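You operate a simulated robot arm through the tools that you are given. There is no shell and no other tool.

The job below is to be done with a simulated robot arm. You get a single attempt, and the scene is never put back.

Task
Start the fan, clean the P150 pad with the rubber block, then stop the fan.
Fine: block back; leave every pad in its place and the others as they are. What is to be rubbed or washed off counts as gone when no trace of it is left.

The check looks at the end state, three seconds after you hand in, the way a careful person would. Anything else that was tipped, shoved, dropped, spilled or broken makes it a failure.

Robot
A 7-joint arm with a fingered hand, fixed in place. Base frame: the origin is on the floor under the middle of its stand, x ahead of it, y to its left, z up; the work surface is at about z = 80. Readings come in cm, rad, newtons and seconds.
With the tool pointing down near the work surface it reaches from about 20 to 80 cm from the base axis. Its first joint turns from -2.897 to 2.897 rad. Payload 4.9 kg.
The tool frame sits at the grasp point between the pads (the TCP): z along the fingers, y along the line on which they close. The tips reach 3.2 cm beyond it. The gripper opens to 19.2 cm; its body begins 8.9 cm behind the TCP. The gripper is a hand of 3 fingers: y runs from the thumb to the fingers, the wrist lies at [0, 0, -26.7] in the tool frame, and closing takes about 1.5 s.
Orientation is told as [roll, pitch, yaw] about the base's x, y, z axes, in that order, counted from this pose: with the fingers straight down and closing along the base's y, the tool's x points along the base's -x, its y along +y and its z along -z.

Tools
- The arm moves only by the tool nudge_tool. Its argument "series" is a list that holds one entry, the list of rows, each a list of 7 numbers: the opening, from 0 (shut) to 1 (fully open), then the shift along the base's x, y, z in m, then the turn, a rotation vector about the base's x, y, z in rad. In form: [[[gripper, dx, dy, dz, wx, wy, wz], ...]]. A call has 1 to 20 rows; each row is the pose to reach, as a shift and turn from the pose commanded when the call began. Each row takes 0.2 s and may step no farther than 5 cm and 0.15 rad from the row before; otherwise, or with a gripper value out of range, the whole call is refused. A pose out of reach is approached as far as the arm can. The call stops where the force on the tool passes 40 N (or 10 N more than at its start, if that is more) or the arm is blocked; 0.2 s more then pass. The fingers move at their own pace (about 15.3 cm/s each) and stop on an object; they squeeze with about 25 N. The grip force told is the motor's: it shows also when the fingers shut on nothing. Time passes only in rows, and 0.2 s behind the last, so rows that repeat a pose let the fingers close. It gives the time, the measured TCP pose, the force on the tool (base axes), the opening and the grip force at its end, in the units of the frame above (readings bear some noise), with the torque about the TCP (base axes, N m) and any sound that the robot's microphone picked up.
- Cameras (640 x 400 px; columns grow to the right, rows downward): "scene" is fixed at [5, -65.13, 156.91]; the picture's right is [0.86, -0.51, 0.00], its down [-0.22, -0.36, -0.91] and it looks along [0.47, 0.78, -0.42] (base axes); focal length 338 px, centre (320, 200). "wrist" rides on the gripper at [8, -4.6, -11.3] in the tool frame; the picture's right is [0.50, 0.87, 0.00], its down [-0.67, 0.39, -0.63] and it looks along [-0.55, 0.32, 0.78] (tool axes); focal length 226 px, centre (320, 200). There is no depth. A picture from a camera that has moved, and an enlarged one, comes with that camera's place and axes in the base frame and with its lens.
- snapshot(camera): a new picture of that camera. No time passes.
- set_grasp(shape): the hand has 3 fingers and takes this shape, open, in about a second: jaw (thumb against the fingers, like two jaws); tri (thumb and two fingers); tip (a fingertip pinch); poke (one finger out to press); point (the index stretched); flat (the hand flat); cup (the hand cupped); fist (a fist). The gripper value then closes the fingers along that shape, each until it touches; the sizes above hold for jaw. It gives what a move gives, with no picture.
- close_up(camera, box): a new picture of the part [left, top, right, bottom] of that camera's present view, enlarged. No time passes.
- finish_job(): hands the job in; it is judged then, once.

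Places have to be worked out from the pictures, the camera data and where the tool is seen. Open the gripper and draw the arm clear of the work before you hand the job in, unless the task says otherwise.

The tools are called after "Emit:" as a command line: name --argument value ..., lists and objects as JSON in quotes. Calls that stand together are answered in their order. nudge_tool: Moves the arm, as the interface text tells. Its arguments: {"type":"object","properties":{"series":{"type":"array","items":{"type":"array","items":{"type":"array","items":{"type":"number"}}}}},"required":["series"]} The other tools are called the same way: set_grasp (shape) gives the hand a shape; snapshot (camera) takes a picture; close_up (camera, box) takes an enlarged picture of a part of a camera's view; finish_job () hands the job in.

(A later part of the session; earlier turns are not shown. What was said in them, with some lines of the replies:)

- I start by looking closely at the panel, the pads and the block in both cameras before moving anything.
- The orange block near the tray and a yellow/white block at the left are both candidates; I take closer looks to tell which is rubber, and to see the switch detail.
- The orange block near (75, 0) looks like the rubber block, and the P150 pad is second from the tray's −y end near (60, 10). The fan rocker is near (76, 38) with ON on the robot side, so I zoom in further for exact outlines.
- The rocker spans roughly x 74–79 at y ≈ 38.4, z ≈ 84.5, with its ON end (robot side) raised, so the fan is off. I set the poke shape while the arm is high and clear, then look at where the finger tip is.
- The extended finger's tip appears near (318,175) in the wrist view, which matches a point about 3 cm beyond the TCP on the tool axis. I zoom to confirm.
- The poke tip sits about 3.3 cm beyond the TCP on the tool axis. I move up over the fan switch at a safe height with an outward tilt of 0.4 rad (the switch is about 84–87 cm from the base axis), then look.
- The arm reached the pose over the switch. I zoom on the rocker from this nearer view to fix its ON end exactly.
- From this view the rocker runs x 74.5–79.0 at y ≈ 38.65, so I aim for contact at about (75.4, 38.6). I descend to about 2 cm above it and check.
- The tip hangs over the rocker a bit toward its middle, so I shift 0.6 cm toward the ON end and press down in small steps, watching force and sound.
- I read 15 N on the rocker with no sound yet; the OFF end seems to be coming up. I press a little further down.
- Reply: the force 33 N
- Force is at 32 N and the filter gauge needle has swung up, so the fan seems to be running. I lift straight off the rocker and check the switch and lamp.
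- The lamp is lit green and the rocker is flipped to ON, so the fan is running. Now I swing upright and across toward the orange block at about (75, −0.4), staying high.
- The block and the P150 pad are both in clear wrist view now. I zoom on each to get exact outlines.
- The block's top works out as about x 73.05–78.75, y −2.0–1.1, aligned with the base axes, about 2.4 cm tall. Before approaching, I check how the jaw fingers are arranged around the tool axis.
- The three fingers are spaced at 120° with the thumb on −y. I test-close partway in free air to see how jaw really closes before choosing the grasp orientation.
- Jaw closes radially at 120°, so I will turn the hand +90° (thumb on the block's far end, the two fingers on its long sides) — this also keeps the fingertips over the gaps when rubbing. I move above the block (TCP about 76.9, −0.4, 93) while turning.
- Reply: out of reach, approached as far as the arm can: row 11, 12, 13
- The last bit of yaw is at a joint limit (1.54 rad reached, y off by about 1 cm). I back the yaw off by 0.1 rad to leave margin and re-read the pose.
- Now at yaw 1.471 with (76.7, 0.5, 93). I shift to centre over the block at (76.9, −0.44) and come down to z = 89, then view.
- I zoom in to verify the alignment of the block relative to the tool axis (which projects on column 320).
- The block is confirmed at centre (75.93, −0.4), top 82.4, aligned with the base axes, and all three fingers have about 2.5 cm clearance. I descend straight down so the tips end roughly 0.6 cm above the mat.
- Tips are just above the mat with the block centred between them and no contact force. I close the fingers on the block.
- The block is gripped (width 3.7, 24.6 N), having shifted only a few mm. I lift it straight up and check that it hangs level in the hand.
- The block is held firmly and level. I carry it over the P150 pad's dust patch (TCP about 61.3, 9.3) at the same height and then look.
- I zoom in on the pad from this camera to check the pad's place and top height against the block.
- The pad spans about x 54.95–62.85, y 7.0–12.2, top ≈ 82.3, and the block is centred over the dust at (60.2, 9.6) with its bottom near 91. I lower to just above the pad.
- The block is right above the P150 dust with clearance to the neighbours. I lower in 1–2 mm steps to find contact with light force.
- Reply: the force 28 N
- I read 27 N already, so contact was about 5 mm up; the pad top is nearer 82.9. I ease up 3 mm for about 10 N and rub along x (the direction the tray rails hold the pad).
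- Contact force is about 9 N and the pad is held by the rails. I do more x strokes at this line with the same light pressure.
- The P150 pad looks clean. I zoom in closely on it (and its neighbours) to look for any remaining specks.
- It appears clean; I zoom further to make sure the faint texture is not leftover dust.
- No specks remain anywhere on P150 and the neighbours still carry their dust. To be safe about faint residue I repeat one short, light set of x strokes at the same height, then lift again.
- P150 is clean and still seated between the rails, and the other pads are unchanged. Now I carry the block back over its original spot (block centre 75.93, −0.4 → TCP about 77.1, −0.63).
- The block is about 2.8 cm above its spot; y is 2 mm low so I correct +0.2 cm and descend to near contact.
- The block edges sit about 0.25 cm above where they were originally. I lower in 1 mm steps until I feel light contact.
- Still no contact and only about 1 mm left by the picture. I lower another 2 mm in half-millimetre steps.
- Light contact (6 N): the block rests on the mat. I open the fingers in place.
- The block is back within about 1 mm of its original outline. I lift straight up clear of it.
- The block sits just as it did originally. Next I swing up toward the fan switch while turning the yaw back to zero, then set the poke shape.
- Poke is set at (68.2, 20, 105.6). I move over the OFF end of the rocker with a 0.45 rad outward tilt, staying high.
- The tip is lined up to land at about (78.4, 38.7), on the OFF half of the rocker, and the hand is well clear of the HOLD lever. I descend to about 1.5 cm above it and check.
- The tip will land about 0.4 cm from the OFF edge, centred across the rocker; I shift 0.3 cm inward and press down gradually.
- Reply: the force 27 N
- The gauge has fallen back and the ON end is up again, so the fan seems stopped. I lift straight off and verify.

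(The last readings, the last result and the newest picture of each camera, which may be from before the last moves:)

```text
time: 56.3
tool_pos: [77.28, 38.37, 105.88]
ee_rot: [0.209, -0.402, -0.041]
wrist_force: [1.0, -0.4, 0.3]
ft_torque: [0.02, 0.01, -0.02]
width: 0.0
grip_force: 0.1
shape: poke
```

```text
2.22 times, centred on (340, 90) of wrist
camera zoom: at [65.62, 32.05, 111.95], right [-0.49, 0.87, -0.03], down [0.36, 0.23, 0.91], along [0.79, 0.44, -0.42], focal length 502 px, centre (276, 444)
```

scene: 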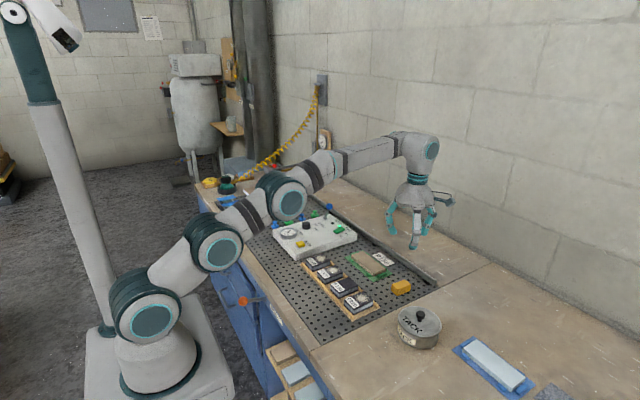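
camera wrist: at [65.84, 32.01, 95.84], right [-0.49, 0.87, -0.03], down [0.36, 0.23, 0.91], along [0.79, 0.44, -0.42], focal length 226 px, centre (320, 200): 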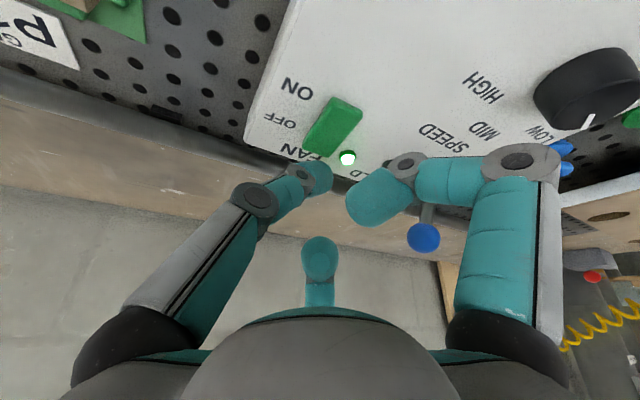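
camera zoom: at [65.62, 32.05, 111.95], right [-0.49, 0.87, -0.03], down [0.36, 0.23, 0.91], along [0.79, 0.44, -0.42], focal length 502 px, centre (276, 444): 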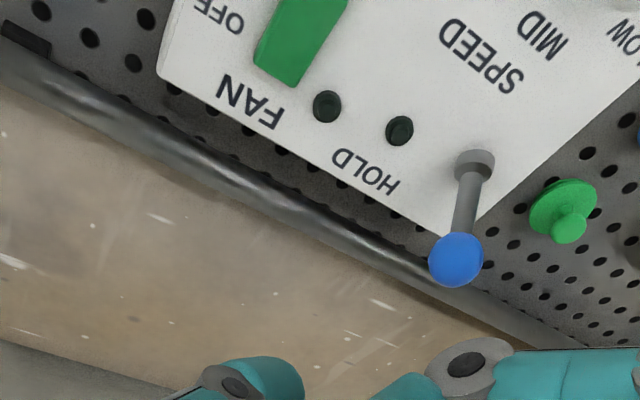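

The fan is off: rocker back to OFF, lamp dark, gauge at rest, lever and knob untouched. I draw the arm back to near its starting pose upright and open the hand to jaw.

Emit:
nudge_tool --series '[[[1, -0.02, -0.0224, 0.0114, -0.0198, 0.0404, 0], [1, -0.04, -0.0448, 0.0228, -0.0396, 0.0808, 0], [1, -0.06, -0.0672, 0.0342, -0.0594, 0.1212, 0], [1, -0.08, -0.0896, 0.0456, -0.0792, 0.1616, 0], [1, -0.1, -0.112, 0.057, -0.099, 0.202, 0], [1, -0.12, -0.1344, 0.0684, -0.1188, 0.2424, 0], [1, -0.14, -0.1568, 0.0798, -0.1386, 0.2828, 0], [1, -0.16, -0.1792, 0.0912, -0.1584, 0.3232, 0], [1, -0.18, -0.2016, 0.1026, -0.1782, 0.3636, 0], [1, -0.206, -0.224, 0.114, -0.198, 0.404, 0], [1, -0.206, -0.224, 0.114, -0.198, 0.404, 0]]]'

Emit:
set_grasp --shape "jaw"

Emit:
snapshot --camera "scene"

Emit:
snapshot --camera "wrist"

Emit:
close_up --camera "scene" --box '[260, 190, 440, 330]'

Emit:
close_up --camera "wrist" --box '[240, 20, 360, 120]'

```text
time: 58.7
tool_pos: [56.63, 15.72, 117.32]
ee_rot: [0.0, -0.001, 0.0]
wrist_force: [0.1, 0.2, 0.1]
ft_torque: [0.0, -0.01, 0.02]
width: 0.01
grip_force: 0.1
shape: poke
```

```text
time: 59.6
tool_pos: [56.67, 15.71, 117.3]
ee_rot: [-0.001, 0.0, -0.001]
wrist_force: [-0.5, -1.1, 1.3]
ft_torque: [0.02, -0.01, 0.0]
width: 19.2
grip_force: 0.1
shape: jaw
```

```text
taken
```

scene: 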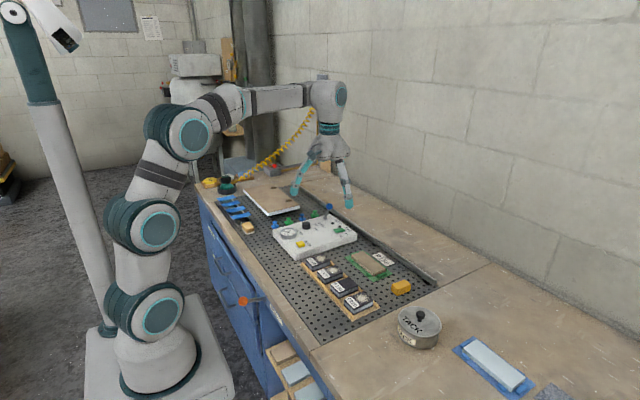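

```text
taken
camera wrist: at [48.69, 11.22, 128.42], right [-0.5, 0.87, 0.0], down [0.67, 0.39, 0.63], along [0.55, 0.32, -0.78], focal length 226 px, centre (320, 200)
```

wrist: 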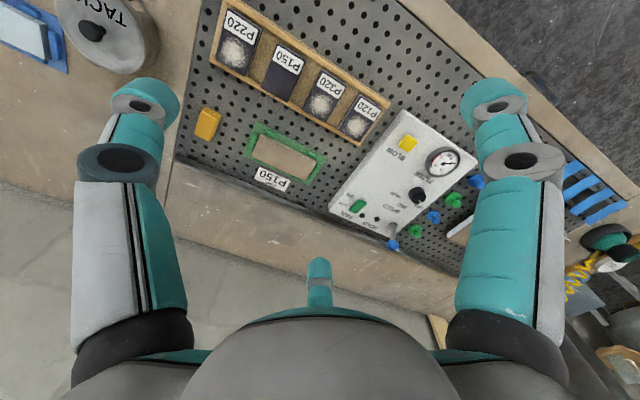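

```text
2.86 times, centred on (350, 260) of scene
camera zoom: at [5.0, -65.13, 156.91], right [0.86, -0.51, 0.0], down [-0.22, -0.36, -0.91], along [0.47, 0.78, -0.42], focal length 965 px, centre (234, 29)
```

zoom: 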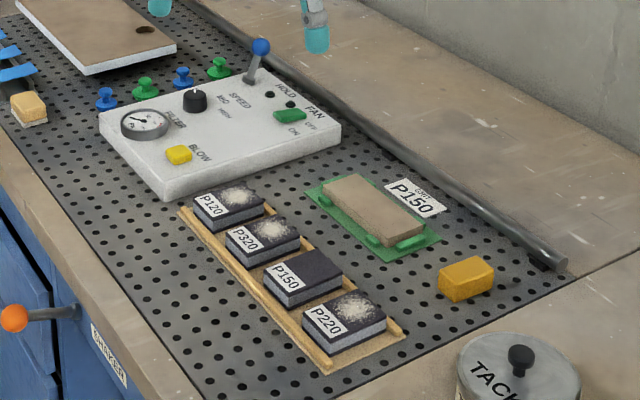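

```text
4.00 times, centred on (300, 70) of wrist
camera zoom: at [48.69, 11.22, 128.42], right [-0.5, 0.87, 0.0], down [0.67, 0.39, 0.63], along [0.55, 0.32, -0.78], focal length 904 px, centre (400, 720)
```

zoom: 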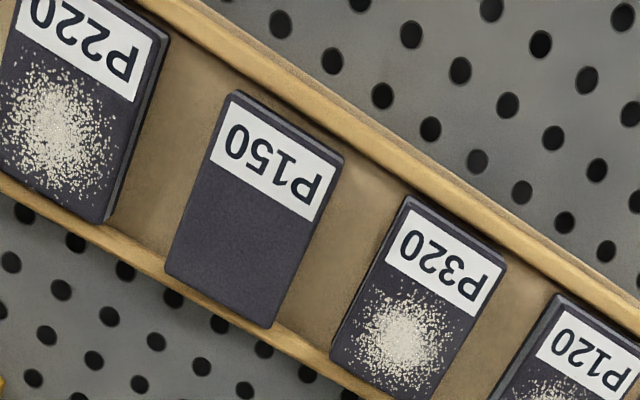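

The final views show the P150 pad clean and still seated between the tray rails. The other three pads still have their dust, the block is back on its spot, and the fan is off. The hand is open and clear of the work, so I hand the job in.

Emit:
finish_job

```text
The job is handed in.
```

The job is done and handed in. I haven't had a result back from the check.

- **Fan:** I switched it on before the cleaning and off at the end. In the last pictures the rocker is at OFF, the lamp is dark and the gauge is back at rest.
- **P150 pad:** I rubbed it with the orange rubber block until no dust showed, even zoomed in. It slid about 2 mm toward the rail on the side away from the robot and is still seated in the tray.
- **Other pads:** P120, P220 and P320 still have their dust and have not moved.
- **Rubber block:** It is back on its original spot, within about 1–2 mm.
- **Arm:** It is back near its starting pose with the hand open. I saw nothing else moved or knocked over.
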